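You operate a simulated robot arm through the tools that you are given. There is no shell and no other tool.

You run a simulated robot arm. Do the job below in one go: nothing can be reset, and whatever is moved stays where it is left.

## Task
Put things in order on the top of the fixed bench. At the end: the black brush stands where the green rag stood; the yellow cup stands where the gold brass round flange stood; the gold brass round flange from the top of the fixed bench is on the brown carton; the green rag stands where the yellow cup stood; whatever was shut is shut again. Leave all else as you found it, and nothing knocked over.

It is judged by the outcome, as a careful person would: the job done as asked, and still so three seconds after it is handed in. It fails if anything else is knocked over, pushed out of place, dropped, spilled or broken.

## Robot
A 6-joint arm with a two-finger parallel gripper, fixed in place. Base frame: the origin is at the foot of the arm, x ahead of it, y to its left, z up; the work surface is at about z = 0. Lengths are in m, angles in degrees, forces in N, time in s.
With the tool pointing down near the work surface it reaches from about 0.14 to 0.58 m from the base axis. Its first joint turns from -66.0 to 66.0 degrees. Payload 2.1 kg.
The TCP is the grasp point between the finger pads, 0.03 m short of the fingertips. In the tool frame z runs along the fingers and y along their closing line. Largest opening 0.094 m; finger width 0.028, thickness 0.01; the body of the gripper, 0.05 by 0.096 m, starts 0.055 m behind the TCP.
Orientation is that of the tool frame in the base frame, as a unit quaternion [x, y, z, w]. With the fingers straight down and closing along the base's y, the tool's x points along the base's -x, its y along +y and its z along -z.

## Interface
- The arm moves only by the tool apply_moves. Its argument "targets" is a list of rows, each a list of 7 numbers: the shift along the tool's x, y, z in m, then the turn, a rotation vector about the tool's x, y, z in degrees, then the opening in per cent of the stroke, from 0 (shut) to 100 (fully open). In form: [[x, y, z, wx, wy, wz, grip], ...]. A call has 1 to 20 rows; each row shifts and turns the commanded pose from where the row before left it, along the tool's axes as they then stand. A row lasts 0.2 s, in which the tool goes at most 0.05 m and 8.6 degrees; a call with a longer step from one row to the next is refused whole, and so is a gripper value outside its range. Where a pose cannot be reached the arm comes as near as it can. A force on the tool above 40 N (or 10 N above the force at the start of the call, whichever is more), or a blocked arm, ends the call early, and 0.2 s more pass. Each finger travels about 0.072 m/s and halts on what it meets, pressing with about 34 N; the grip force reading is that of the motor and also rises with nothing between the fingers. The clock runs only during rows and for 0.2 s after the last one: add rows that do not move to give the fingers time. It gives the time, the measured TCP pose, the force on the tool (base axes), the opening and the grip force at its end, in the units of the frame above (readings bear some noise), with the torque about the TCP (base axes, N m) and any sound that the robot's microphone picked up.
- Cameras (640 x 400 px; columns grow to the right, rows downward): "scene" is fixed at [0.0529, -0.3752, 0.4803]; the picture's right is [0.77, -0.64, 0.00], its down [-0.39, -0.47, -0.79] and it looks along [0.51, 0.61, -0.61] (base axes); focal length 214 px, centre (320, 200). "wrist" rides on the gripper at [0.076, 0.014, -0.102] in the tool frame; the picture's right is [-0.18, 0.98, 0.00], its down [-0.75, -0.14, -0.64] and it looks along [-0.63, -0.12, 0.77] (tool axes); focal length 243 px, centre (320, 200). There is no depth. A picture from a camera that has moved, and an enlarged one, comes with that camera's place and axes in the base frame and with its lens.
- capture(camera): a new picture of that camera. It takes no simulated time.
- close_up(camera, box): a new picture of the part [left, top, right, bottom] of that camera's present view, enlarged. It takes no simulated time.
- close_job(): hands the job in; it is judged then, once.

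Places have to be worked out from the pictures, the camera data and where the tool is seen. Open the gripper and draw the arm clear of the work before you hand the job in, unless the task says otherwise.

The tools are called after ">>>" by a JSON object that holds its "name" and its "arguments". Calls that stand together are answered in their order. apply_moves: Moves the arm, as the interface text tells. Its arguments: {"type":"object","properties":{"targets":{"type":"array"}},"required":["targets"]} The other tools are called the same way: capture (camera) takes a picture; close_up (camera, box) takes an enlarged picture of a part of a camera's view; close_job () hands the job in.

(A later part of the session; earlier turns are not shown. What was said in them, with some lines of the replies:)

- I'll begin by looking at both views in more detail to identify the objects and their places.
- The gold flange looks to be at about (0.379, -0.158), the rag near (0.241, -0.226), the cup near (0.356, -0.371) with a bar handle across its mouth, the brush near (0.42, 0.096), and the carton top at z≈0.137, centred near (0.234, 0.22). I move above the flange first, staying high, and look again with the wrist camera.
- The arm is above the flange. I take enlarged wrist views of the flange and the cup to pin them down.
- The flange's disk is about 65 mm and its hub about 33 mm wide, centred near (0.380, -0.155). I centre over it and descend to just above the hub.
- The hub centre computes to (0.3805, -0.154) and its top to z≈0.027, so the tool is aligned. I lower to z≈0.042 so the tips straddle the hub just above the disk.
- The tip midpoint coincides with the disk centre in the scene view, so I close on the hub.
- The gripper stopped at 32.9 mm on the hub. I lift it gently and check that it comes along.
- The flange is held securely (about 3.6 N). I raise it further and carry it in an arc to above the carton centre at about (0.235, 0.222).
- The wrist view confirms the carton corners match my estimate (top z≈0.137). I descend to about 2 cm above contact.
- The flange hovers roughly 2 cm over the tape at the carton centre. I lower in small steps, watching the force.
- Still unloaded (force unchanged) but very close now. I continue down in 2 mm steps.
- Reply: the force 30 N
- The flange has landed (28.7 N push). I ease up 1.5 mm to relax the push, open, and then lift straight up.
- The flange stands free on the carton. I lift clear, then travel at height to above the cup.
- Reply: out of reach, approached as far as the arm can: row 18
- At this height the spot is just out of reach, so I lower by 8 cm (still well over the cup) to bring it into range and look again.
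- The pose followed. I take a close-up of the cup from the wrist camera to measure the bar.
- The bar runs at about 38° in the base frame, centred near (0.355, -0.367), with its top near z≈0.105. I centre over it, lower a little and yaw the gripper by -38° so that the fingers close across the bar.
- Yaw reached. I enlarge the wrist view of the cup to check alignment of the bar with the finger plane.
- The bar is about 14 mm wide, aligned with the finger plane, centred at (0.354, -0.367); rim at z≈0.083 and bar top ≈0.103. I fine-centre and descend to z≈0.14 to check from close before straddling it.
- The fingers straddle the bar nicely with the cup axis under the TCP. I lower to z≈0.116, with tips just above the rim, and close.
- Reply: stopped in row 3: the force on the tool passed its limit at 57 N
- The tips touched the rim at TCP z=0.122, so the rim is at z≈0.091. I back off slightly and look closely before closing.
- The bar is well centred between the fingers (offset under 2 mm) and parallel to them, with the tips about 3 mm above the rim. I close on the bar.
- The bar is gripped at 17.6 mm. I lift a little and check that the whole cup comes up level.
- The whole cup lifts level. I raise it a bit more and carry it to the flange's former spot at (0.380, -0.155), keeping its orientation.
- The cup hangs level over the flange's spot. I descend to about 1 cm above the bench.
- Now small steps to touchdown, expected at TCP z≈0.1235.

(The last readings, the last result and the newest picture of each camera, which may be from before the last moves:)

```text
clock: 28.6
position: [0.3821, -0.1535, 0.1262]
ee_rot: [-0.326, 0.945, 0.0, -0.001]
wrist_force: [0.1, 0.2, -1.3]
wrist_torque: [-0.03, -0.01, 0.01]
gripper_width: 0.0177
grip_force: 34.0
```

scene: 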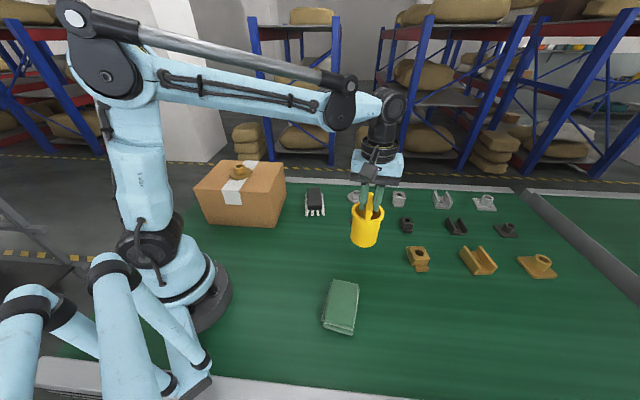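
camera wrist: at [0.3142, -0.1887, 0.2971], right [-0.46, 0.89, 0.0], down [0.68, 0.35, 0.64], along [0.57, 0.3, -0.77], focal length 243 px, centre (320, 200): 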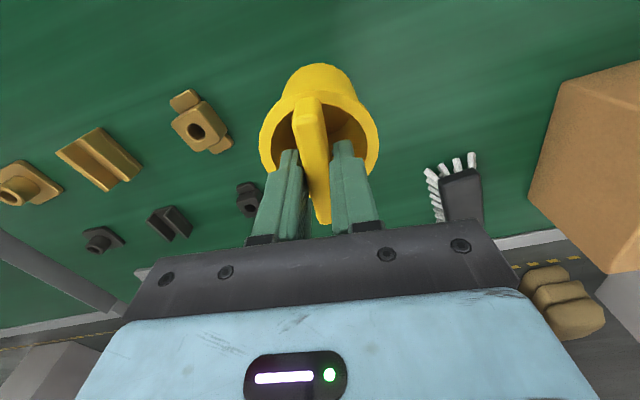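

No contact yet; I continue in 1 mm steps.

>>> {"name": "apply_moves", "arguments": {"targets": [[0, 0, 0.001, 0, 0, 0, 0], [0, 0, 0.001, 0, 0, 0, 0], [0, 0, 0, 0, 0, 0, 0]]}}

```text
clock: 29.4
position: [0.3826, -0.1539, 0.1238]
ee_rot: [-0.325, 0.946, 0.0, 0.0]
wrist_force: [0.6, 0.0, 0.5]
wrist_torque: [0.01, 0.02, -0.02]
gripper_width: 0.0178
grip_force: 34.6
```

The load is just coming off. I settle half a millimetre more, open to about 40 mm and look.

>>> {"name": "apply_moves", "arguments": {"targets": [[0, 0, 0.0006, 0, 0, 0, 0], [0, 0, 0, 0, 0, 0, 0], [0, 0, 0, 0, 0, 0, 30], [0, 0, 0, 0, 0, 0, 40], [0, 0, 0, 0, 0, 0, 40]]}}

>>> {"name": "close_up", "arguments": {"camera": "scene", "box": [310, 180, 420, 270]}}

>>> {"name": "capture", "arguments": {"camera": "wrist"}}

```text
clock: 30.6
position: [0.381, -0.1544, 0.1229]
ee_rot: [-0.325, 0.946, 0.0, 0.0]
wrist_force: [-0.4, -0.2, -0.5]
wrist_torque: [-0.01, -0.02, 0.0]
gripper_width: 0.0375
grip_force: 0.0
```

```text
4.44 times, centred on (365, 225) of scene
camera zoom: at [0.0529, -0.3752, 0.4803], right [0.77, -0.64, 0.0], down [-0.39, -0.47, -0.79], along [0.51, 0.61, -0.61], focal length 953 px, centre (120, 89)
```

zoom: 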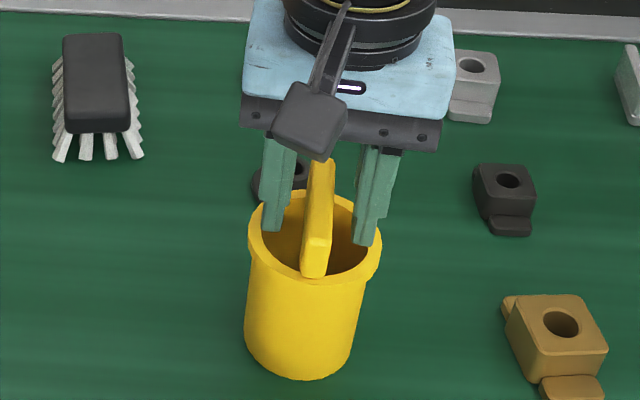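

```text
taken
camera wrist: at [0.3129, -0.189, 0.2261], right [-0.46, 0.89, 0.0], down [0.68, 0.35, 0.64], along [0.57, 0.3, -0.77], focal length 243 px, centre (320, 200)
```

wrist: 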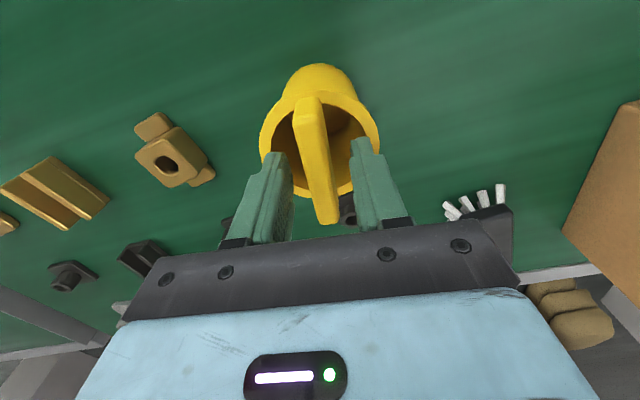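

The cup stands on the flange's spot (the scene view puts its base at the same place the flange appeared). I lift clear and move over to the rag.

>>> {"name": "apply_moves", "arguments": {"targets": [[0, 0, -0.02, 0, 0, 0, 40], [0, 0, -0.04, 0, 0, 0, 40], [0, 0, -0.045, 0, 0, 0, 60], [0.0387, 0.0074, 0, 0, 0, 0, 80], [0.0387, 0.0074, 0, 0, 0, 0, 100], [0.0387, 0.0074, 0, 0, 0, 0, 100], [0.0387, 0.0074, 0, 0, 0, 0, 100], [0, 0, 0, 0, 0, 3, 100], [0, 0, 0, 0, 0, 0, 100]]}}

>>> {"name": "capture", "arguments": {"camera": "wrist"}}

>>> {"name": "capture", "arguments": {"camera": "scene"}}

```text
clock: 32.6
position: [0.2396, -0.227, 0.2272]
ee_rot: [-0.301, 0.954, 0.0, -0.001]
wrist_force: [-0.1, -0.5, -0.6]
wrist_torque: [-0.03, -0.03, 0.0]
gripper_width: 0.094
grip_force: 0.1
```

```text
taken
camera wrist: at [0.1704, -0.2575, 0.3305], right [-0.41, 0.91, 0.0], down [0.7, 0.32, 0.64], along [0.58, 0.27, -0.77], focal length 243 px, centre (320, 200)
```

wrist: 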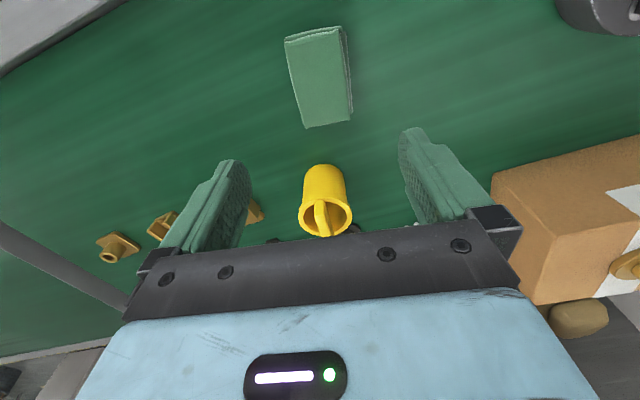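

```text
taken
```

scene: 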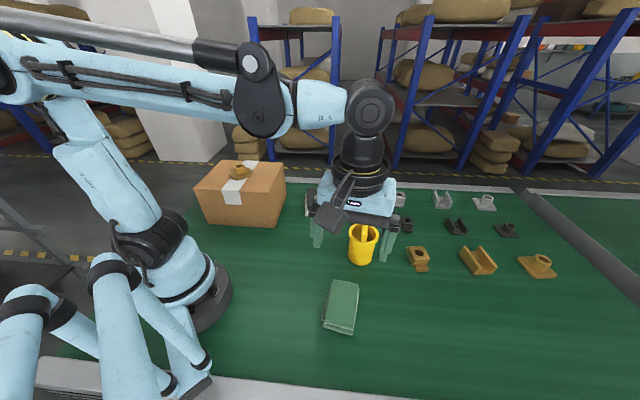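

>>> {"name": "close_up", "arguments": {"camera": "wrist", "box": [260, 10, 388, 140]}}

>>> {"name": "close_up", "arguments": {"camera": "scene", "box": [300, 265, 390, 345]}}

```text
3.08 times, centred on (324, 75) of wrist
camera zoom: at [0.1704, -0.2575, 0.3305], right [-0.41, 0.91, 0.0], down [0.7, 0.32, 0.64], along [0.58, 0.27, -0.77], focal length 746 px, centre (308, 585)
```

zoom: 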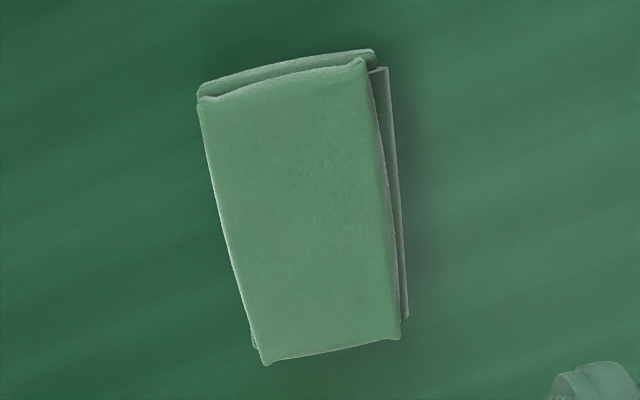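

```text
5.00 times, centred on (345, 305) of scene
camera zoom: at [0.0528, -0.3752, 0.4803], right [0.77, -0.64, 0.0], down [-0.39, -0.47, -0.79], along [0.51, 0.61, -0.61], focal length 1072 px, centre (195, -325)
```

zoom: 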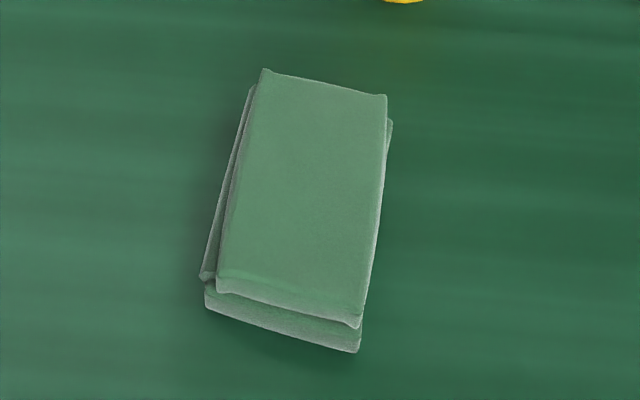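

The rag measures about 0.10 × 0.06 m, centred near (0.241, -0.2245), with its long axis at 36°. I align and descend to just above it.

>>> {"name": "apply_moves", "arguments": {"targets": [[-0.0024, 0.0014, 0.03, 0, 0, -1, 100], [0, 0, 0.04, 0, 0, 0, 100], [0, 0, 0.04, 0, 0, 0, 100], [0, 0, 0.035, 0, 0, 0, 100], [0, 0, 0, 0, 0, 0, 100]]}}

>>> {"name": "capture", "arguments": {"camera": "wrist"}}

>>> {"name": "close_up", "arguments": {"camera": "scene", "box": [280, 235, 420, 345]}}

```text
clock: 33.8
position: [0.244, -0.2234, 0.0821]
ee_rot: [-0.309, 0.951, 0.0, 0.0]
wrist_force: [0.5, -0.3, -0.3]
wrist_torque: [0.03, 0.02, 0.0]
gripper_width: 0.0938
grip_force: 0.0
```

```text
taken
camera wrist: at [0.1732, -0.2562, 0.1855], right [-0.43, 0.9, 0.0], down [0.69, 0.33, 0.64], along [0.58, 0.28, -0.77], focal length 243 px, centre (320, 200)
```

wrist: 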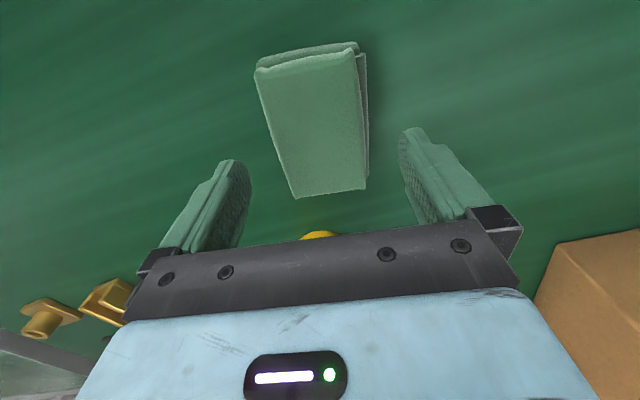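

```text
3.64 times, centred on (350, 290) of scene
camera zoom: at [0.0529, -0.3752, 0.4803], right [0.77, -0.64, 0.0], down [-0.39, -0.47, -0.79], along [0.51, 0.61, -0.61], focal length 780 px, centre (211, -127)
```

zoom: 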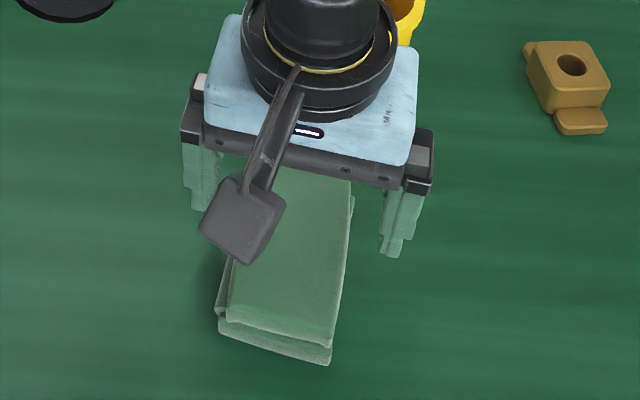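

The gripper is centred on the rag. I lower until the tips are a few mm above the bench, then close.

>>> {"name": "apply_moves", "arguments": {"targets": [[0, 0.001, 0.02, 0, 0, 0, 100], [0, 0, 0.015, 0, 0, 0, 100], [0, 0, 0.01, 0, 0, 0, 100], [0, 0, 0, 0, 0, 0, 100]]}}

>>> {"name": "capture", "arguments": {"camera": "wrist"}}

>>> {"name": "close_up", "arguments": {"camera": "scene", "box": [280, 235, 420, 345]}}

```text
clock: 34.8
position: [0.2432, -0.2223, 0.0384]
ee_rot: [-0.309, 0.951, 0.0, 0.0]
wrist_force: [0.5, -0.3, 0.0]
wrist_torque: [-0.02, 0.01, -0.01]
gripper_width: 0.0941
grip_force: 0.1
```

```text
taken
camera wrist: at [0.1723, -0.255, 0.1407], right [-0.43, 0.9, 0.0], down [0.69, 0.33, 0.64], along [0.58, 0.28, -0.77], focal length 243 px, centre (320, 200)
```

wrist: 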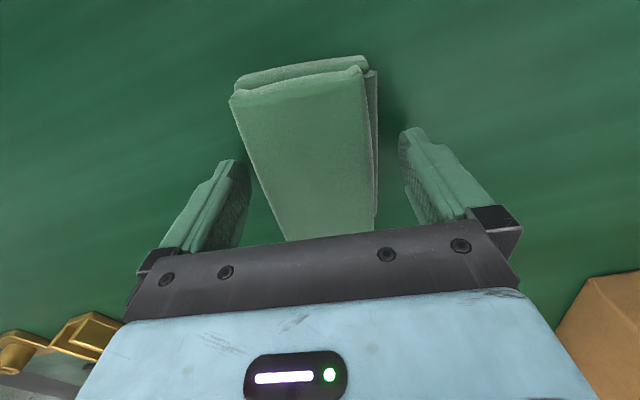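

```text
3.64 times, centred on (350, 290) of scene
camera zoom: at [0.0529, -0.3752, 0.4803], right [0.77, -0.64, 0.0], down [-0.39, -0.47, -0.79], along [0.51, 0.61, -0.61], focal length 780 px, centre (211, -127)
```

zoom: 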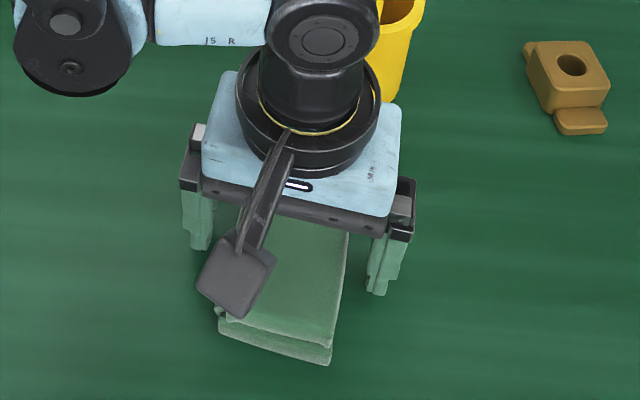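

Position good, nothing touching. I close on the rag.

>>> {"name": "apply_moves", "arguments": {"targets": [[0, 0, 0.002, 0, 0, 0, 100], [0, 0, 0, 0, 0, 0, 60], [0, 0, 0, 0, 0, 0, 30], [0, 0, 0, 0, 0, 0, 0], [0, 0, 0, 0, 0, 0, 0], [0, 0, 0, 0, 0, 0, 0]]}}

>>> {"name": "capture", "arguments": {"camera": "wrist"}}

>>> {"name": "close_up", "arguments": {"camera": "scene", "box": [280, 235, 420, 345]}}

```text
clock: 36.2
position: [0.2423, -0.2211, 0.0352]
ee_rot: [-0.309, 0.951, 0.0, 0.0]
wrist_force: [-0.2, -0.4, 0.3]
wrist_torque: [-0.02, -0.04, -0.02]
gripper_width: 0.0688
grip_force: 34.2
```

```text
taken
camera wrist: at [0.1722, -0.2551, 0.1388], right [-0.43, 0.9, 0.0], down [0.69, 0.33, 0.64], along [0.58, 0.28, -0.77], focal length 243 px, centre (320, 200)
```

wrist: 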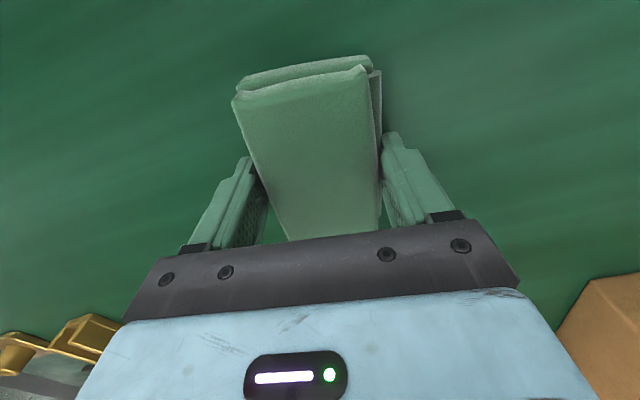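

```text
3.64 times, centred on (350, 290) of scene
camera zoom: at [0.0529, -0.3752, 0.4803], right [0.77, -0.64, 0.0], down [-0.39, -0.47, -0.79], along [0.51, 0.61, -0.61], focal length 780 px, centre (211, -127)
```

zoom: 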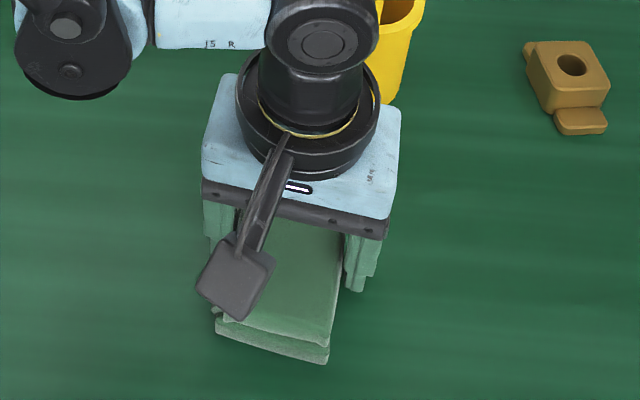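

Gripped at 69 mm. I lift slowly and check.

>>> {"name": "apply_moves", "arguments": {"targets": [[0, 0, -0.005, 0, 0, 0, 0], [0, 0, -0.015, 0, 0, 0, 0], [0, 0, -0.03, 0, 0, 0, 0], [0, 0, 0, 0, 0, 0, 0]]}}

>>> {"name": "capture", "arguments": {"camera": "wrist"}}

>>> {"name": "close_up", "arguments": {"camera": "scene", "box": [280, 205, 420, 345]}}

```text
clock: 37.2
position: [0.2422, -0.2236, 0.086]
ee_rot: [-0.309, 0.951, 0.0, -0.001]
wrist_force: [0.1, 0.3, -1.1]
wrist_torque: [-0.04, 0.02, 0.06]
gripper_width: 0.0689
grip_force: 34.0
```

```text
taken
camera wrist: at [0.1718, -0.256, 0.1896], right [-0.43, 0.9, 0.0], down [0.69, 0.33, 0.64], along [0.58, 0.28, -0.77], focal length 243 px, centre (320, 200)
```

wrist: 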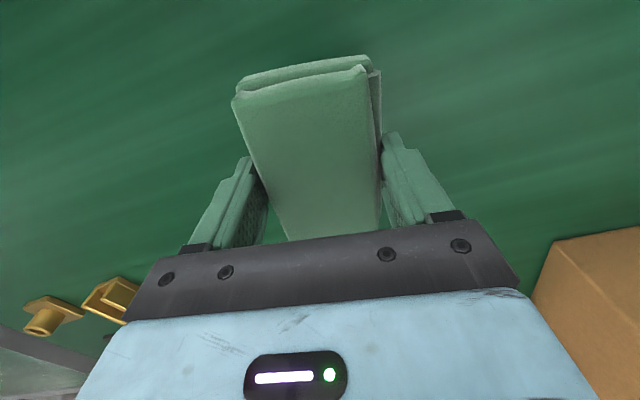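

```text
2.86 times, centred on (350, 275) of scene
camera zoom: at [0.0529, -0.3752, 0.4803], right [0.77, -0.64, 0.0], down [-0.39, -0.47, -0.79], along [0.51, 0.61, -0.61], focal length 613 px, centre (234, -14)
```

zoom: 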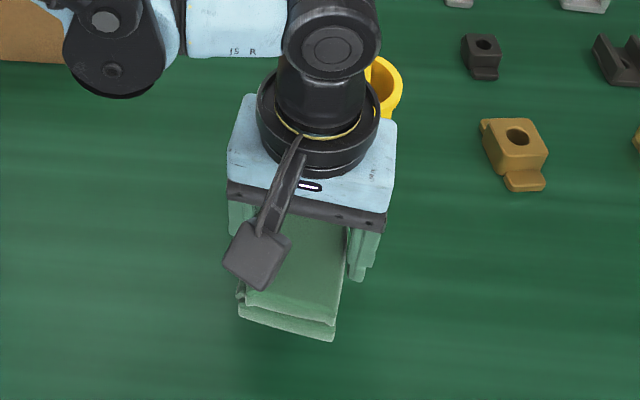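

The rag is held flat. I carry it to the cup's former spot at (0.355, -0.366).

>>> {"name": "apply_moves", "arguments": {"targets": [[0, 0, -0.02, 0, 0, 0, 0], [-0.00144, -0.0364, 0, 0, 0, 0, 0], [-0.00144, -0.0364, 0, 0, 0, 0, 0], [-0.00144, -0.0364, 0, 0, 0, 0, 0], [-0.00144, -0.0364, 0, 0, 0, 0, 0], [-0.00144, -0.0364, 0, 0, 0, 0, 0], [0, 0, 0, 0, 0, 0, 0], [0, 0, 0, 0, 0, 0, 0]]}}

>>> {"name": "capture", "arguments": {"camera": "scene"}}

>>> {"name": "capture", "arguments": {"camera": "wrist"}}

```text
clock: 39.0
position: [0.3539, -0.3665, 0.1056]
ee_rot: [-0.309, 0.951, -0.001, -0.001]
wrist_force: [-0.2, -0.1, -0.5]
wrist_torque: [0.02, -0.02, -0.03]
gripper_width: 0.0687
grip_force: 33.5
```

```text
taken
```

scene: 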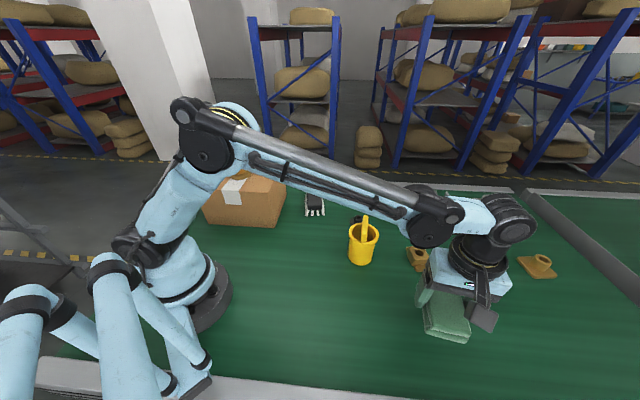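

```text
taken
camera wrist: at [0.284, -0.3991, 0.209], right [-0.43, 0.9, 0.0], down [0.69, 0.33, 0.64], along [0.58, 0.28, -0.77], focal length 243 px, centre (320, 200)
```

wrist: 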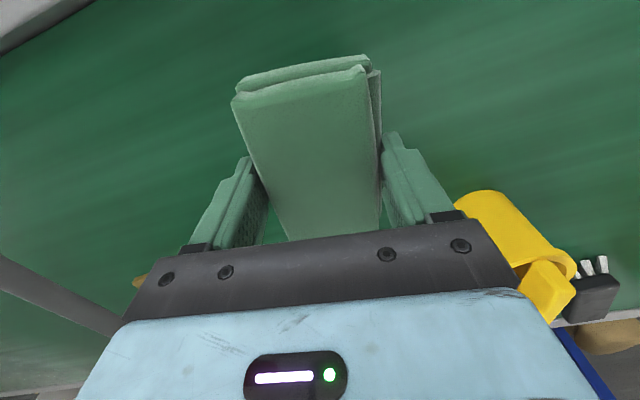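

Over the spot. I descend to about 1 cm above the bench.

>>> {"name": "apply_moves", "arguments": {"targets": [[-0.001, 0, 0.02, 0, 0, 0, 0], [0, 0, 0.02, 0, 0, 0, 0], [0, 0, 0.02, 0, 0, 0, 0], [0, 0, 0.003, 0, 0, 0, 0], [0, 0, 0, 0, 0, 0, 0]]}}

>>> {"name": "close_up", "arguments": {"camera": "scene", "box": [380, 230, 520, 350]}}

```text
clock: 40.2
position: [0.3555, -0.366, 0.0423]
ee_rot: [-0.308, 0.951, -0.001, -0.001]
wrist_force: [0.3, -0.8, -1.0]
wrist_torque: [0.04, -0.04, 0.03]
gripper_width: 0.0685
grip_force: 33.8
```

```text
3.33 times, centred on (450, 290) of scene
camera zoom: at [0.0529, -0.3752, 0.4802], right [0.77, -0.64, 0.0], down [-0.39, -0.47, -0.79], along [0.51, 0.61, -0.61], focal length 715 px, centre (-113, -100)
```

zoom: 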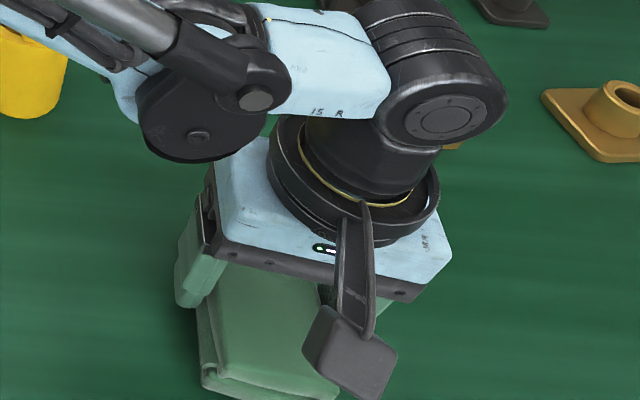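

Continue down in small steps until contact.

>>> {"name": "apply_moves", "arguments": {"targets": [[0, 0, 0.003, 0, 0, 0, 0], [0, 0, 0.002, 0, 0, 0, 0], [0, 0, 0, 0, 0, 0, 0]]}}

```text
clock: 41.0
position: [0.3554, -0.3656, 0.0378]
ee_rot: [-0.308, 0.951, 0.0, 0.0]
wrist_force: [-0.1, -0.2, 0.8]
wrist_torque: [-0.01, 0.0, 0.0]
gripper_width: 0.0687
grip_force: 33.6
```

>>> {"name": "apply_moves", "arguments": {"targets": [[0, 0, 0.001, 0, 0, 0, 0], [0, 0, 0.001, 0, 0, 0, 0], [0, 0, 0, 0, 0, 0, 0]]}}

```text
clock: 41.8
position: [0.355, -0.3669, 0.0364]
ee_rot: [-0.309, 0.951, 0.0, 0.001]
wrist_force: [-1.1, -0.7, -0.8]
wrist_torque: [0.0, 0.0, 0.0]
gripper_width: 0.0687
grip_force: 33.9
```

Nearly down; one more millimetre, watching the force.

>>> {"name": "apply_moves", "arguments": {"targets": [[0, 0, 0.001, 0, 0, 0, 0], [0, 0, 0, 0, 0, 0, 0]]}}

```text
clock: 42.4
position: [0.3558, -0.365, 0.0359]
ee_rot: [-0.308, 0.951, 0.001, 0.0]
wrist_force: [0.2, 1.6, 24.9]
wrist_torque: [-0.05, 0.05, -0.09]
gripper_width: 0.0686
grip_force: 34.1
```

The rag touches the bench (25 N). I ease up half a millimetre, then open slowly.

>>> {"name": "apply_moves", "arguments": {"targets": [[0, 0, -0.0006, 0, 0, 0, 0], [0, 0, 0, 0, 0, 0, 75], [0, 0, 0, 0, 0, 0, 85], [0, 0, 0, 0, 0, 0, 100], [0, 0, 0, 0, 0, 0, 100]]}}

>>> {"name": "capture", "arguments": {"camera": "wrist"}}

```text
clock: 43.6
position: [0.3563, -0.3665, 0.0347]
ee_rot: [-0.308, 0.951, 0.0, 0.0]
wrist_force: [0.6, -0.2, -0.3]
wrist_torque: [-0.03, 0.01, 0.02]
gripper_width: 0.0942
grip_force: 0.0
```

```text
taken
camera wrist: at [0.2854, -0.3978, 0.1383], right [-0.43, 0.9, 0.0], down [0.69, 0.33, 0.64], along [0.58, 0.28, -0.77], focal length 243 px, centre (320, 200)
```

wrist: 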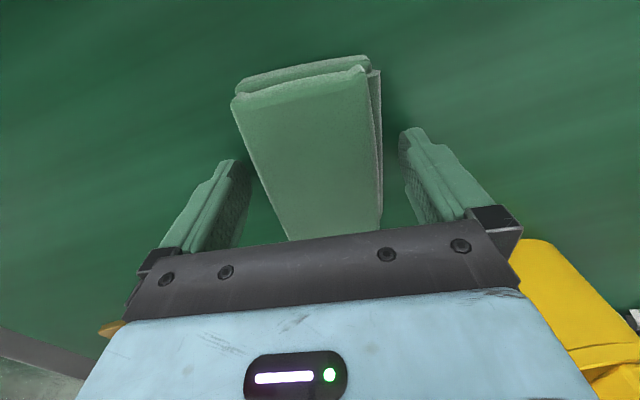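

The rag lies on the cup's former spot. I lift straight up and travel at z≈0.235 (over the cup with clearance) to the brush, yawing to line up with its short side.

>>> {"name": "apply_moves", "arguments": {"targets": [[0, 0, -0.03, 0, 0, 0, 100], [0, 0, -0.04, 0, 0, 0, 100], [0, 0, -0.045, 0, 0, 0, 100], [0, 0, -0.045, 0, 0, 0, 100], [0, 0, -0.04, 0, 0, 0, 100], [-0.02965, 0.0305, 0, 0, 0, 0, 100], [-0.02965, 0.0305, 0, 0, 0, 0, 100], [-0.02965, 0.0305, 0, 0, 0, 0, 100], [-0.02965, 0.0305, 0, 0, 0, 0, 100], [-0.02965, 0.0305, 0, 0, 0, 0, 100], [-0.02965, 0.0305, 0, 0, 0, 0, 100], [-0.02965, 0.0305, 0, 0, 0, 0, 100], [-0.02965, 0.0305, 0, 0, 0, 0, 100], [-0.02965, 0.0305, 0, 0, 0, 0, 100], [-0.02965, 0.0305, 0, 0, 0, 0, 100], [-0.02965, 0.0305, 0, 0, 0, 0, 100], [0, 0, 0, 0, 0, -6.2, 100], [0, 0, 0, 0, 0, -6.2, 100], [0, 0, 0, 0, 0, -6.2, 100], [0, 0, 0, 0, 0, 0, 100]]}}

>>> {"name": "capture", "arguments": {"camera": "scene"}}

>>> {"name": "capture", "arguments": {"camera": "wrist"}}

```text
clock: 47.8
position: [0.4213, 0.0984, 0.2357]
ee_rot: [-0.459, 0.888, 0.0, -0.001]
wrist_force: [-0.3, -0.9, -0.2]
wrist_torque: [0.0, 0.0, 0.02]
gripper_width: 0.0943
grip_force: 0.1
```

```text
taken
```

scene: 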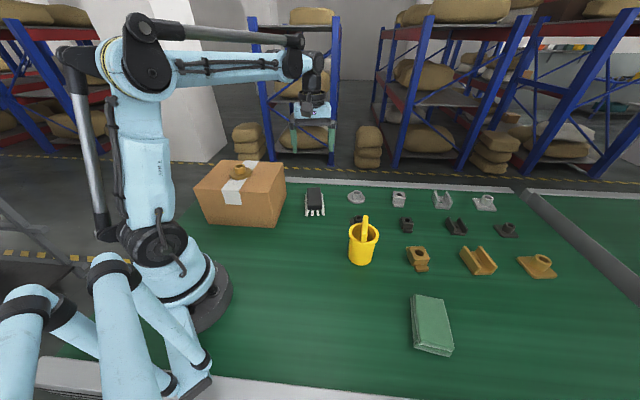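

```text
taken
camera wrist: at [0.3658, 0.0446, 0.3381], right [-0.7, 0.72, 0.0], down [0.55, 0.53, 0.64], along [0.46, 0.45, -0.77], focal length 243 px, centre (320, 200)
```

wrist: 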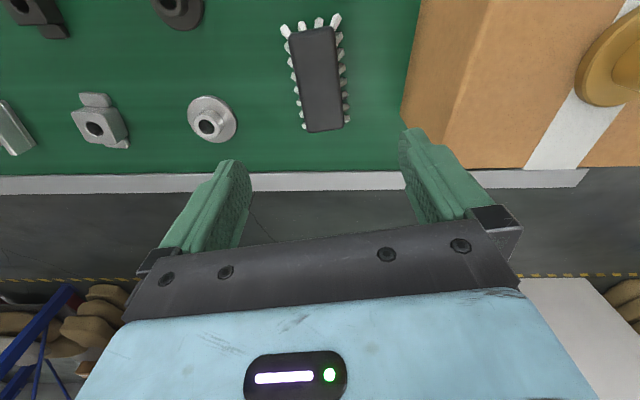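

All other things are in place. I enlarge the brush in both views to find its exact centre, angle and body height.

>>> {"name": "close_up", "arguments": {"camera": "wrist", "box": [264, 5, 376, 145]}}

>>> {"name": "close_up", "arguments": {"camera": "scene", "box": [290, 175, 340, 225]}}

```text
2.86 times, centred on (320, 75) of wrist
camera zoom: at [0.3658, 0.0446, 0.3381], right [-0.7, 0.72, 0.0], down [0.55, 0.53, 0.64], along [0.46, 0.45, -0.77], focal length 693 px, centre (320, 557)
```

zoom: 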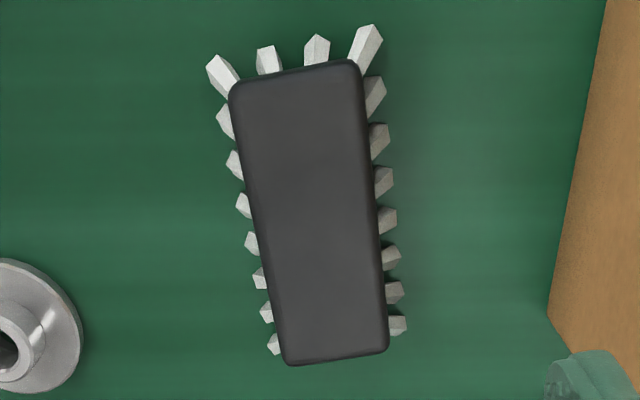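

```text
8.00 times, centred on (315, 200) of scene
camera zoom: at [0.0529, -0.3752, 0.4803], right [0.77, -0.64, 0.0], down [-0.39, -0.47, -0.79], along [0.51, 0.61, -0.61], focal length 1716 px, centre (360, 200)
```

zoom: 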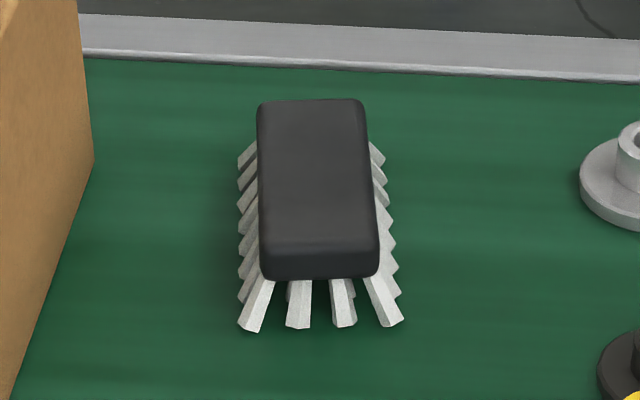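

The brush body is ~0.047 × 0.105 m at 53.7°, centred at (0.423, 0.099), with body sides from z≈0.016 to 0.035 and splayed bristles below. I descend so that the tips will grip only the body, checking first at z≈0.075.

>>> {"name": "apply_moves", "arguments": {"targets": [[-0.001, 0, 0.04, 0, 0, 1, 100], [0, 0, 0.04, 0, 0, 0, 100], [0, 0, 0.04, 0, 0, 0, 100], [0, 0, 0.04, 0, 0, 0, 100], [0, 0, 0, 0, 0, 0, 100]]}}

>>> {"name": "capture", "arguments": {"camera": "wrist"}}

>>> {"name": "close_up", "arguments": {"camera": "scene", "box": [270, 145, 370, 225]}}

```text
clock: 49.0
position: [0.4226, 0.0982, 0.0752]
ee_rot: [-0.451, 0.893, 0.0, 0.0]
wrist_force: [0.0, 0.7, -0.1]
wrist_torque: [0.01, 0.03, 0.0]
gripper_width: 0.094
grip_force: 0.2
```

```text
taken
camera wrist: at [0.3655, 0.0463, 0.1777], right [-0.68, 0.73, 0.0], down [0.56, 0.52, 0.64], along [0.47, 0.44, -0.77], focal length 243 px, centre (320, 200)
```

wrist: 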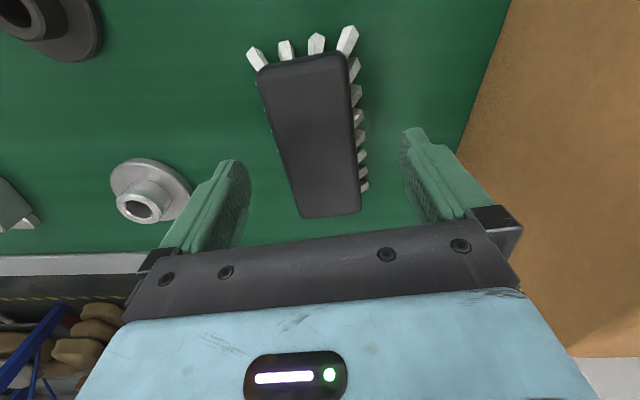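

```text
5.00 times, centred on (320, 185) of scene
camera zoom: at [0.0528, -0.3752, 0.4803], right [0.77, -0.64, 0.0], down [-0.39, -0.47, -0.79], along [0.51, 0.61, -0.61], focal length 1072 px, centre (320, 275)
```

zoom: 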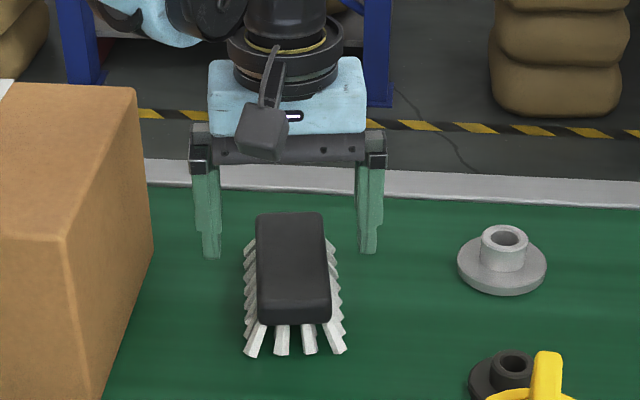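

Well aligned; a 3 mm forward nudge, then down to TCP z≈0.047 with tips at body-side height.

>>> {"name": "apply_moves", "arguments": {"targets": [[-0.0026, -0.0012, 0.014, 0, 0, 0.5, 100], [0, 0, 0.014, 0, 0, 0, 100], [0, 0, 0, 0, 0, 0, 100]]}}

>>> {"name": "capture", "arguments": {"camera": "wrist"}}

>>> {"name": "close_up", "arguments": {"camera": "scene", "box": [280, 165, 350, 225]}}

```text
clock: 49.8
position: [0.4253, 0.1003, 0.0476]
ee_rot: [-0.447, 0.895, -0.001, 0.0]
wrist_force: [-0.1, 0.5, 0.5]
wrist_torque: [0.02, 0.02, 0.02]
gripper_width: 0.094
grip_force: 0.1
```

```text
taken
camera wrist: at [0.3679, 0.049, 0.1502], right [-0.68, 0.74, 0.0], down [0.57, 0.52, 0.64], along [0.47, 0.43, -0.77], focal length 243 px, centre (320, 200)
```

wrist: 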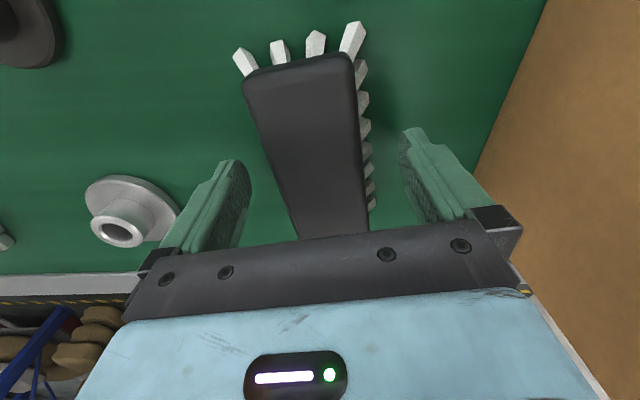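

```text
6.67 times, centred on (315, 195) of scene
camera zoom: at [0.0529, -0.3752, 0.4803], right [0.77, -0.64, 0.0], down [-0.39, -0.47, -0.79], along [0.51, 0.61, -0.61], focal length 1430 px, centre (353, 233)
```

zoom: 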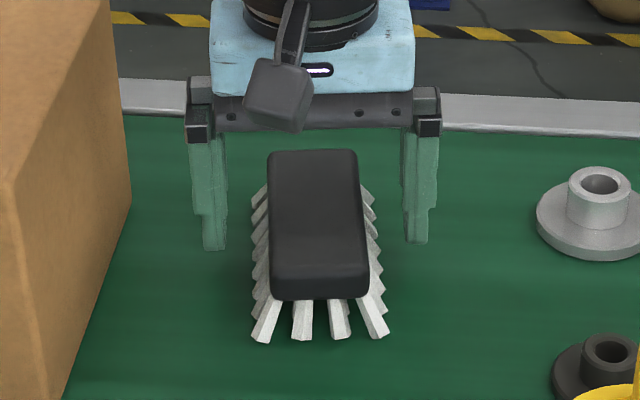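

Clear on both sides. I close on the brush body.

>>> {"name": "apply_moves", "arguments": {"targets": [[0, 0, 0.0005, 0, 0, 0, 70], [0, 0, 0, 0, 0, 0, 40], [0, 0, 0, 0, 0, 0, 10], [0, 0, 0, 0, 0, 0, 0], [0, 0, 0, 0, 0, 0, 0], [0, 0, 0, 0, 0, 0, 0]]}}

>>> {"name": "capture", "arguments": {"camera": "wrist"}}

>>> {"name": "close_up", "arguments": {"camera": "scene", "box": [280, 165, 350, 225]}}

```text
clock: 51.2
position: [0.4257, 0.1013, 0.0464]
ee_rot: [-0.447, 0.894, 0.001, 0.0]
wrist_force: [1.5, -1.4, 6.6]
wrist_torque: [-0.08, -0.04, 0.06]
gripper_width: 0.0493
grip_force: 34.4
```

```text
taken
camera wrist: at [0.3678, 0.0487, 0.15], right [-0.68, 0.74, 0.0], down [0.57, 0.52, 0.64], along [0.47, 0.43, -0.77], focal length 243 px, centre (320, 200)
```

wrist: 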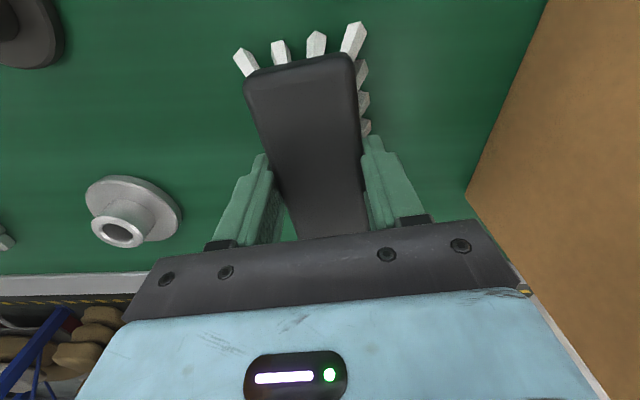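

```text
6.67 times, centred on (315, 195) of scene
camera zoom: at [0.0528, -0.3752, 0.4803], right [0.77, -0.64, 0.0], down [-0.39, -0.47, -0.79], along [0.51, 0.61, -0.61], focal length 1430 px, centre (353, 233)
```

zoom: 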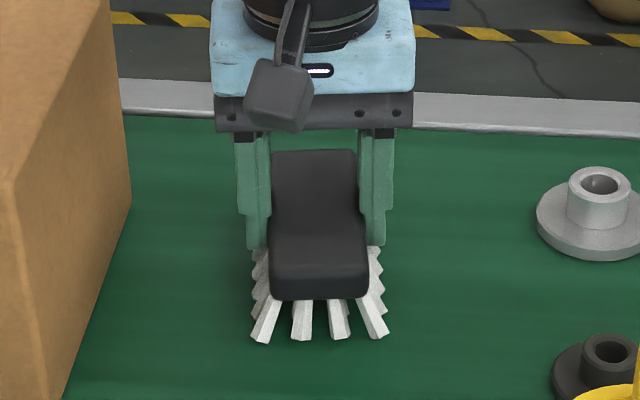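

Gripped at 49 mm on the body. I lift slowly and check that it stays level.

>>> {"name": "apply_moves", "arguments": {"targets": [[0, 0, -0.005, 0, 0, 0, 0], [0, 0, -0.015, 0, 0, 0, 0], [0, 0, -0.03, 0, 0, 0, 0], [0, 0, 0, 0, 0, 0, 0]]}}

>>> {"name": "capture", "arguments": {"camera": "wrist"}}

>>> {"name": "close_up", "arguments": {"camera": "scene", "box": [280, 145, 350, 225]}}

```text
clock: 52.2
position: [0.4247, 0.1002, 0.0951]
ee_rot: [-0.447, 0.895, 0.001, 0.0]
wrist_force: [-0.8, -0.3, -0.5]
wrist_torque: [0.01, 0.02, 0.03]
gripper_width: 0.0491
grip_force: 33.8
```

```text
taken
camera wrist: at [0.3673, 0.0486, 0.1999], right [-0.68, 0.74, 0.0], down [0.57, 0.52, 0.64], along [0.47, 0.43, -0.77], focal length 243 px, centre (320, 200)
```

wrist: 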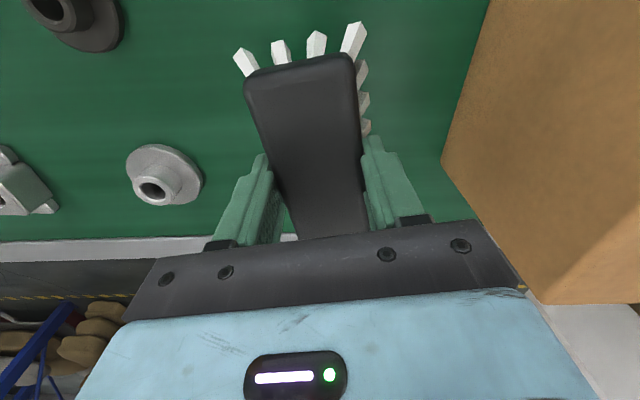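

```text
5.00 times, centred on (315, 185) of scene
camera zoom: at [0.0529, -0.3752, 0.4803], right [0.77, -0.64, 0.0], down [-0.39, -0.47, -0.79], along [0.51, 0.61, -0.61], focal length 1072 px, centre (345, 275)
```

zoom: 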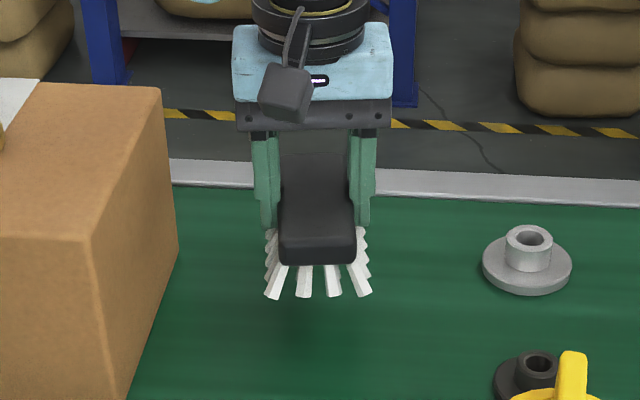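

The brush is held level. I raise it to z≈0.235 and carry it to the rag's former spot at (0.2415, -0.223), keeping its heading.

>>> {"name": "apply_moves", "arguments": {"targets": [[0, 0, -0.035, 0, 0, 0, 0], [0, 0, -0.035, 0, 0, 0, 0], [0, 0, -0.035, 0, 0, 0, 0], [0, 0, -0.035, 0, 0, 0, 0], [0.04097, -0.0053, 0, 0, 0, 0, 0], [0.04097, -0.0053, 0, 0, 0, 0, 0], [0.04097, -0.0053, 0, 0, 0, 0, 0], [0.04097, -0.0053, 0, 0, 0, 0, 0], [0.04097, -0.0053, 0, 0, 0, 0, 0], [0.04097, -0.0053, 0, 0, 0, 0, 0], [0.04097, -0.0053, 0, 0, 0, 0, 0], [0.04097, -0.0053, 0, 0, 0, 0, 0], [0.04097, -0.0053, 0, 0, 0, 0, 0], [0, 0, 0, 0, 0, 0, 0], [0, 0, 0, 0, 0, 0, 0]]}}

>>> {"name": "capture", "arguments": {"camera": "scene"}}

>>> {"name": "capture", "arguments": {"camera": "wrist"}}

```text
clock: 55.4
position: [0.2398, -0.2256, 0.2374]
ee_rot: [-0.447, 0.894, 0.0, 0.0]
wrist_force: [0.8, 0.0, -1.7]
wrist_torque: [0.01, 0.01, 0.0]
gripper_width: 0.049
grip_force: 33.9
```

```text
taken
```

scene: 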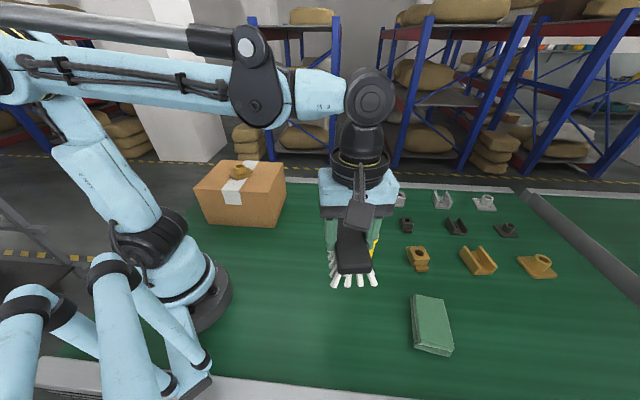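

```text
taken
camera wrist: at [0.1834, -0.2762, 0.3399], right [-0.68, 0.74, 0.0], down [0.57, 0.52, 0.64], along [0.47, 0.43, -0.77], focal length 243 px, centre (320, 200)
```

wrist: 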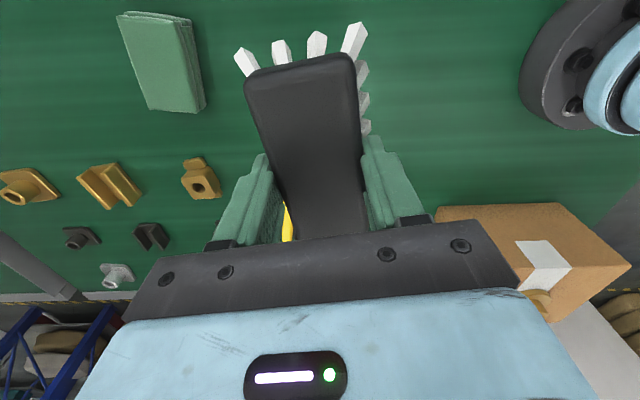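

The pose is reachable and everything is clear. I fine-centre and descend to about 1.5 cm above the bench.

>>> {"name": "apply_moves", "arguments": {"targets": [[-0.0028, 0, 0.035, 0, 0, 0, 0], [0, 0, 0.04, 0, 0, 0, 0], [0, 0, 0.04, 0, 0, 0, 0], [0, 0, 0.04, 0, 0, 0, 0], [0, 0, 0.02, 0, 0, 0, 0], [0, 0, 0, 0, 0, 0, 0]]}}

>>> {"name": "close_up", "arguments": {"camera": "scene", "box": [290, 225, 430, 345]}}

```text
clock: 56.8
position: [0.2425, -0.2211, 0.0606]
ee_rot: [-0.447, 0.894, 0.0, 0.001]
wrist_force: [-0.5, 0.4, -1.1]
wrist_torque: [-0.02, 0.02, -0.01]
gripper_width: 0.0491
grip_force: 34.3
```

```text
3.33 times, centred on (360, 285) of scene
camera zoom: at [0.0529, -0.3752, 0.4802], right [0.77, -0.64, 0.0], down [-0.39, -0.47, -0.79], along [0.51, 0.61, -0.61], focal length 715 px, centre (187, -83)
```

zoom: 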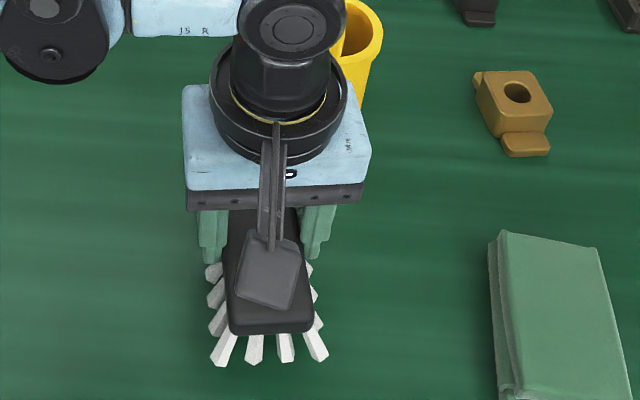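

Lower in small steps to touchdown, expected near TCP z≈0.0465.

>>> {"name": "apply_moves", "arguments": {"targets": [[0.0012, -0.0009, 0.005, 0, 0, 0, 0], [0, 0, 0.004, 0, 0, 0, 0], [0, 0, 0.0025, 0, 0, 0, 0], [0, 0, 0, 0, 0, 0, 0]]}}

```text
clock: 57.8
position: [0.2436, -0.2235, 0.0493]
ee_rot: [-0.447, 0.895, 0.0, 0.0]
wrist_force: [0.2, 0.1, -0.7]
wrist_torque: [0.01, 0.01, 0.02]
gripper_width: 0.0489
grip_force: 34.2
```

>>> {"name": "apply_moves", "arguments": {"targets": [[0, 0, 0.001, 0, 0, 0, 0], [0, 0, 0.001, 0, 0, 0, 0], [0, 0, 0, 0, 0, 0, 0]]}}

```text
clock: 58.6
position: [0.243, -0.2228, 0.0483]
ee_rot: [-0.447, 0.894, 0.0, 0.0]
wrist_force: [0.1, 0.4, -1.7]
wrist_torque: [0.01, 0.03, 0.01]
gripper_width: 0.049
grip_force: 34.0
```

No contact yet; another millimetre step.

>>> {"name": "apply_moves", "arguments": {"targets": [[0, 0, 0.001, 0, 0, 0, 0], [0, 0, 0, 0, 0, 0, 0]]}}

```text
clock: 59.2
position: [0.243, -0.2243, 0.0469]
ee_rot: [-0.447, 0.894, 0.0, 0.0]
wrist_force: [0.3, 0.5, -1.0]
wrist_torque: [0.03, 0.02, 0.0]
gripper_width: 0.0493
grip_force: 33.8
```

>>> {"name": "apply_moves", "arguments": {"targets": [[0, 0, 0.0007, 0, 0, 0, 0], [0, 0, 0, 0, 0, 0, 0]]}}

>>> {"name": "close_up", "arguments": {"camera": "scene", "box": [310, 265, 390, 345]}}

```text
clock: 59.8
position: [0.2427, -0.2232, 0.0457]
ee_rot: [-0.447, 0.894, 0.002, 0.0]
wrist_force: [-3.8, 0.4, 35.3]
wrist_torque: [0.11, 0.04, 0.02]
gripper_width: 0.049
grip_force: 34.1
```

```text
5.00 times, centred on (350, 305) of scene
camera zoom: at [0.0528, -0.3752, 0.4803], right [0.77, -0.64, 0.0], down [-0.39, -0.47, -0.79], along [0.51, 0.61, -0.61], focal length 1072 px, centre (170, -325)
```

zoom: 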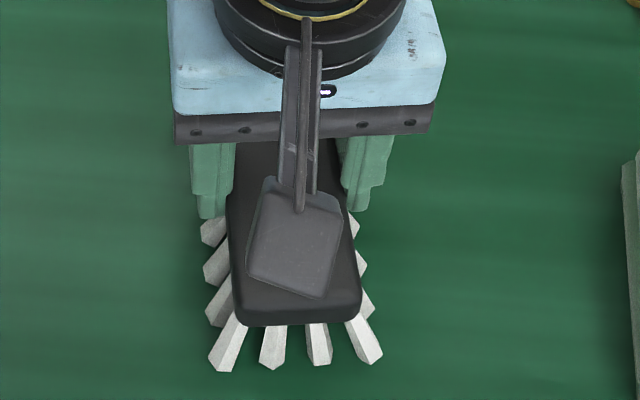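

The bristles are on the bench (35 N). I ease up 0.7 mm to relax, then open.

>>> {"name": "apply_moves", "arguments": {"targets": [[0, 0, -0.0007, 0, 0, 0, 0], [0, 0, 0, 0, 0, 0, 55], [0, 0, 0, 0, 0, 0, 65], [0, 0, 0, 0, 0, 0, 80], [0, 0, 0, 0, 0, 0, 90], [0, 0, 0, 0, 0, 0, 90]]}}

>>> {"name": "capture", "arguments": {"camera": "wrist"}}

```text
clock: 61.2
position: [0.2426, -0.2225, 0.0468]
ee_rot: [-0.447, 0.894, 0.0, 0.0]
wrist_force: [-0.2, -0.4, -0.2]
wrist_torque: [0.0, 0.02, 0.0]
gripper_width: 0.0845
grip_force: 0.0
```

```text
taken
camera wrist: at [0.1855, -0.2749, 0.1505], right [-0.68, 0.74, 0.0], down [0.57, 0.52, 0.64], along [0.47, 0.43, -0.77], focal length 243 px, centre (320, 200)
```

wrist: 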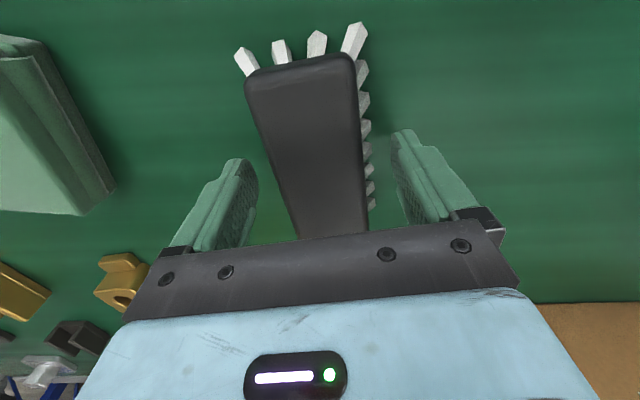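

Released and the brush stands still. I lift straight up, well clear, and check the whole scene.

>>> {"name": "apply_moves", "arguments": {"targets": [[0, 0, -0.02, 0, 0, 0, 90], [0, 0, -0.04, 0, 0, 0, 90], [0, 0, -0.045, 0, 0, 0, 90], [0, 0, -0.045, 0, 0, 0, 90], [0, 0, -0.045, 0, 0, 0, 90], [0, 0, -0.045, 0, 0, 0, 90], [0, 0, -0.045, 0, 0, 0, 90], [-0.02, 0.03, -0.02, 0, 0, 0, 90], [-0.02, 0.03, 0, 0, 0, 0, 90], [0, 0, 0, 0, 0, 0, 90]]}}

>>> {"name": "capture", "arguments": {"camera": "scene"}}

>>> {"name": "capture", "arguments": {"camera": "wrist"}}

```text
clock: 63.4
position: [0.2196, -0.154, 0.3532]
ee_rot: [-0.447, 0.895, 0.001, 0.001]
wrist_force: [0.0, -0.3, -0.1]
wrist_torque: [-0.01, -0.03, 0.0]
gripper_width: 0.0846
grip_force: 0.1
```

```text
taken
```

scene: 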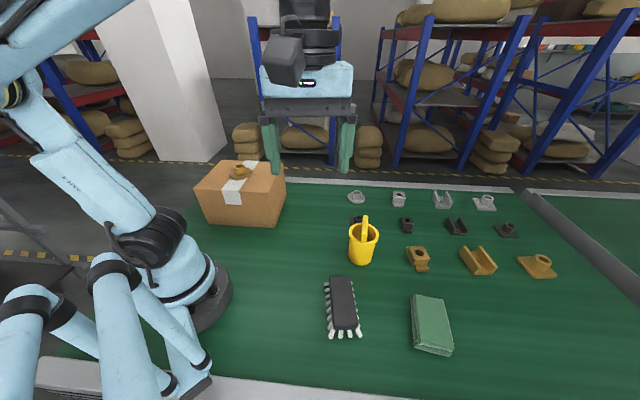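

```text
taken
camera wrist: at [0.1622, -0.2058, 0.4556], right [-0.68, 0.74, 0.0], down [0.57, 0.52, 0.64], along [0.47, 0.43, -0.77], focal length 243 px, centre (320, 200)
```

wrist: 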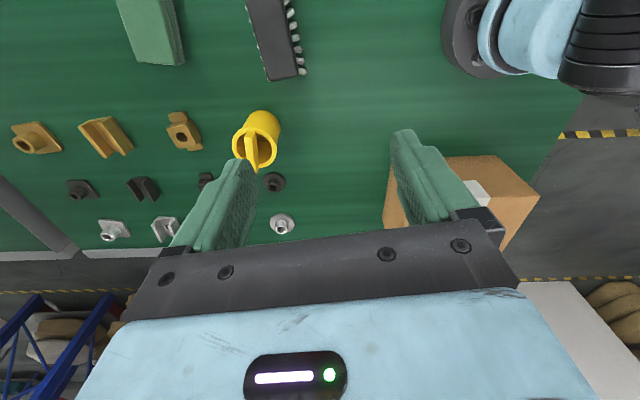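

The pictures show all four things at their new places: flange on carton, cup on flange's spot, rag on cup's spot, brush on rag's spot. I make one last close check before handing in.

>>> {"name": "close_up", "arguments": {"camera": "scene", "box": [180, 140, 420, 290]}}

>>> {"name": "close_up", "arguments": {"camera": "scene", "box": [300, 220, 540, 370]}}

```text
2.67 times, centred on (300, 215) of scene
camera zoom: at [0.0528, -0.3752, 0.4803], right [0.77, -0.64, 0.0], down [-0.39, -0.47, -0.79], along [0.51, 0.61, -0.61], focal length 572 px, centre (373, 160)
```

zoom: 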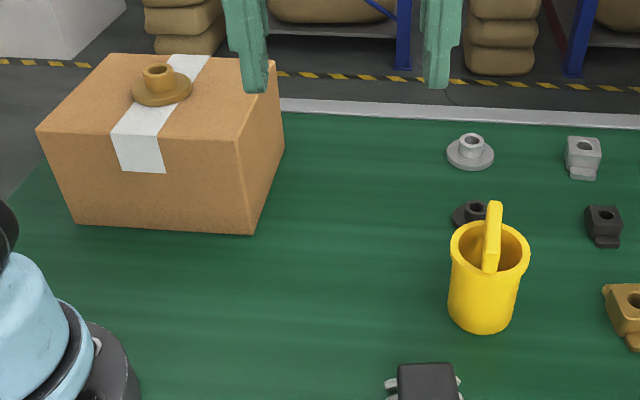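

```text
2.67 times, centred on (420, 295) of scene
camera zoom: at [0.0528, -0.3752, 0.4803], right [0.77, -0.64, 0.0], down [-0.39, -0.47, -0.79], along [0.51, 0.61, -0.61], focal length 572 px, centre (53, -53)
```

zoom: 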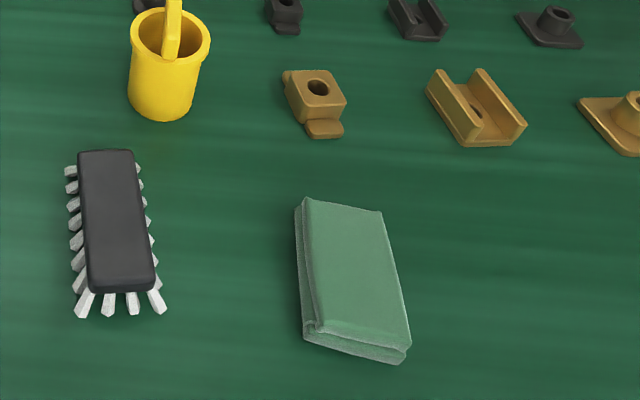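

Everything stands upright at its intended place, the rest is undisturbed, and the open gripper is well clear. I hand the job in.

>>> {"name": "close_job", "arguments": {}}

```text
The job is handed in.
```

The bench is rearranged as you asked, and I've handed the job in. The last scene pictures, taken just before handing in, show all four items in their new places:

- **Gold brass round flange:** it lies flat near the middle of the brown carton's top.
- **Yellow cup:** it stands upright where the flange stood.
- **Green rag:** it lies where the cup stood, about 4 mm off by my estimate.
- **Black brush:** it stands on its bristles where the rag stood, facing the same way as before.

Nothing was opened, and the carton is still taped shut. The gripper's fingertips touched the cup's rim once before gripping it, at up to 57 N. The cup stayed in place and showed no visible damage. Nothing else was touched, and the other parts are where they were. The gripper is open and clear of the bench.
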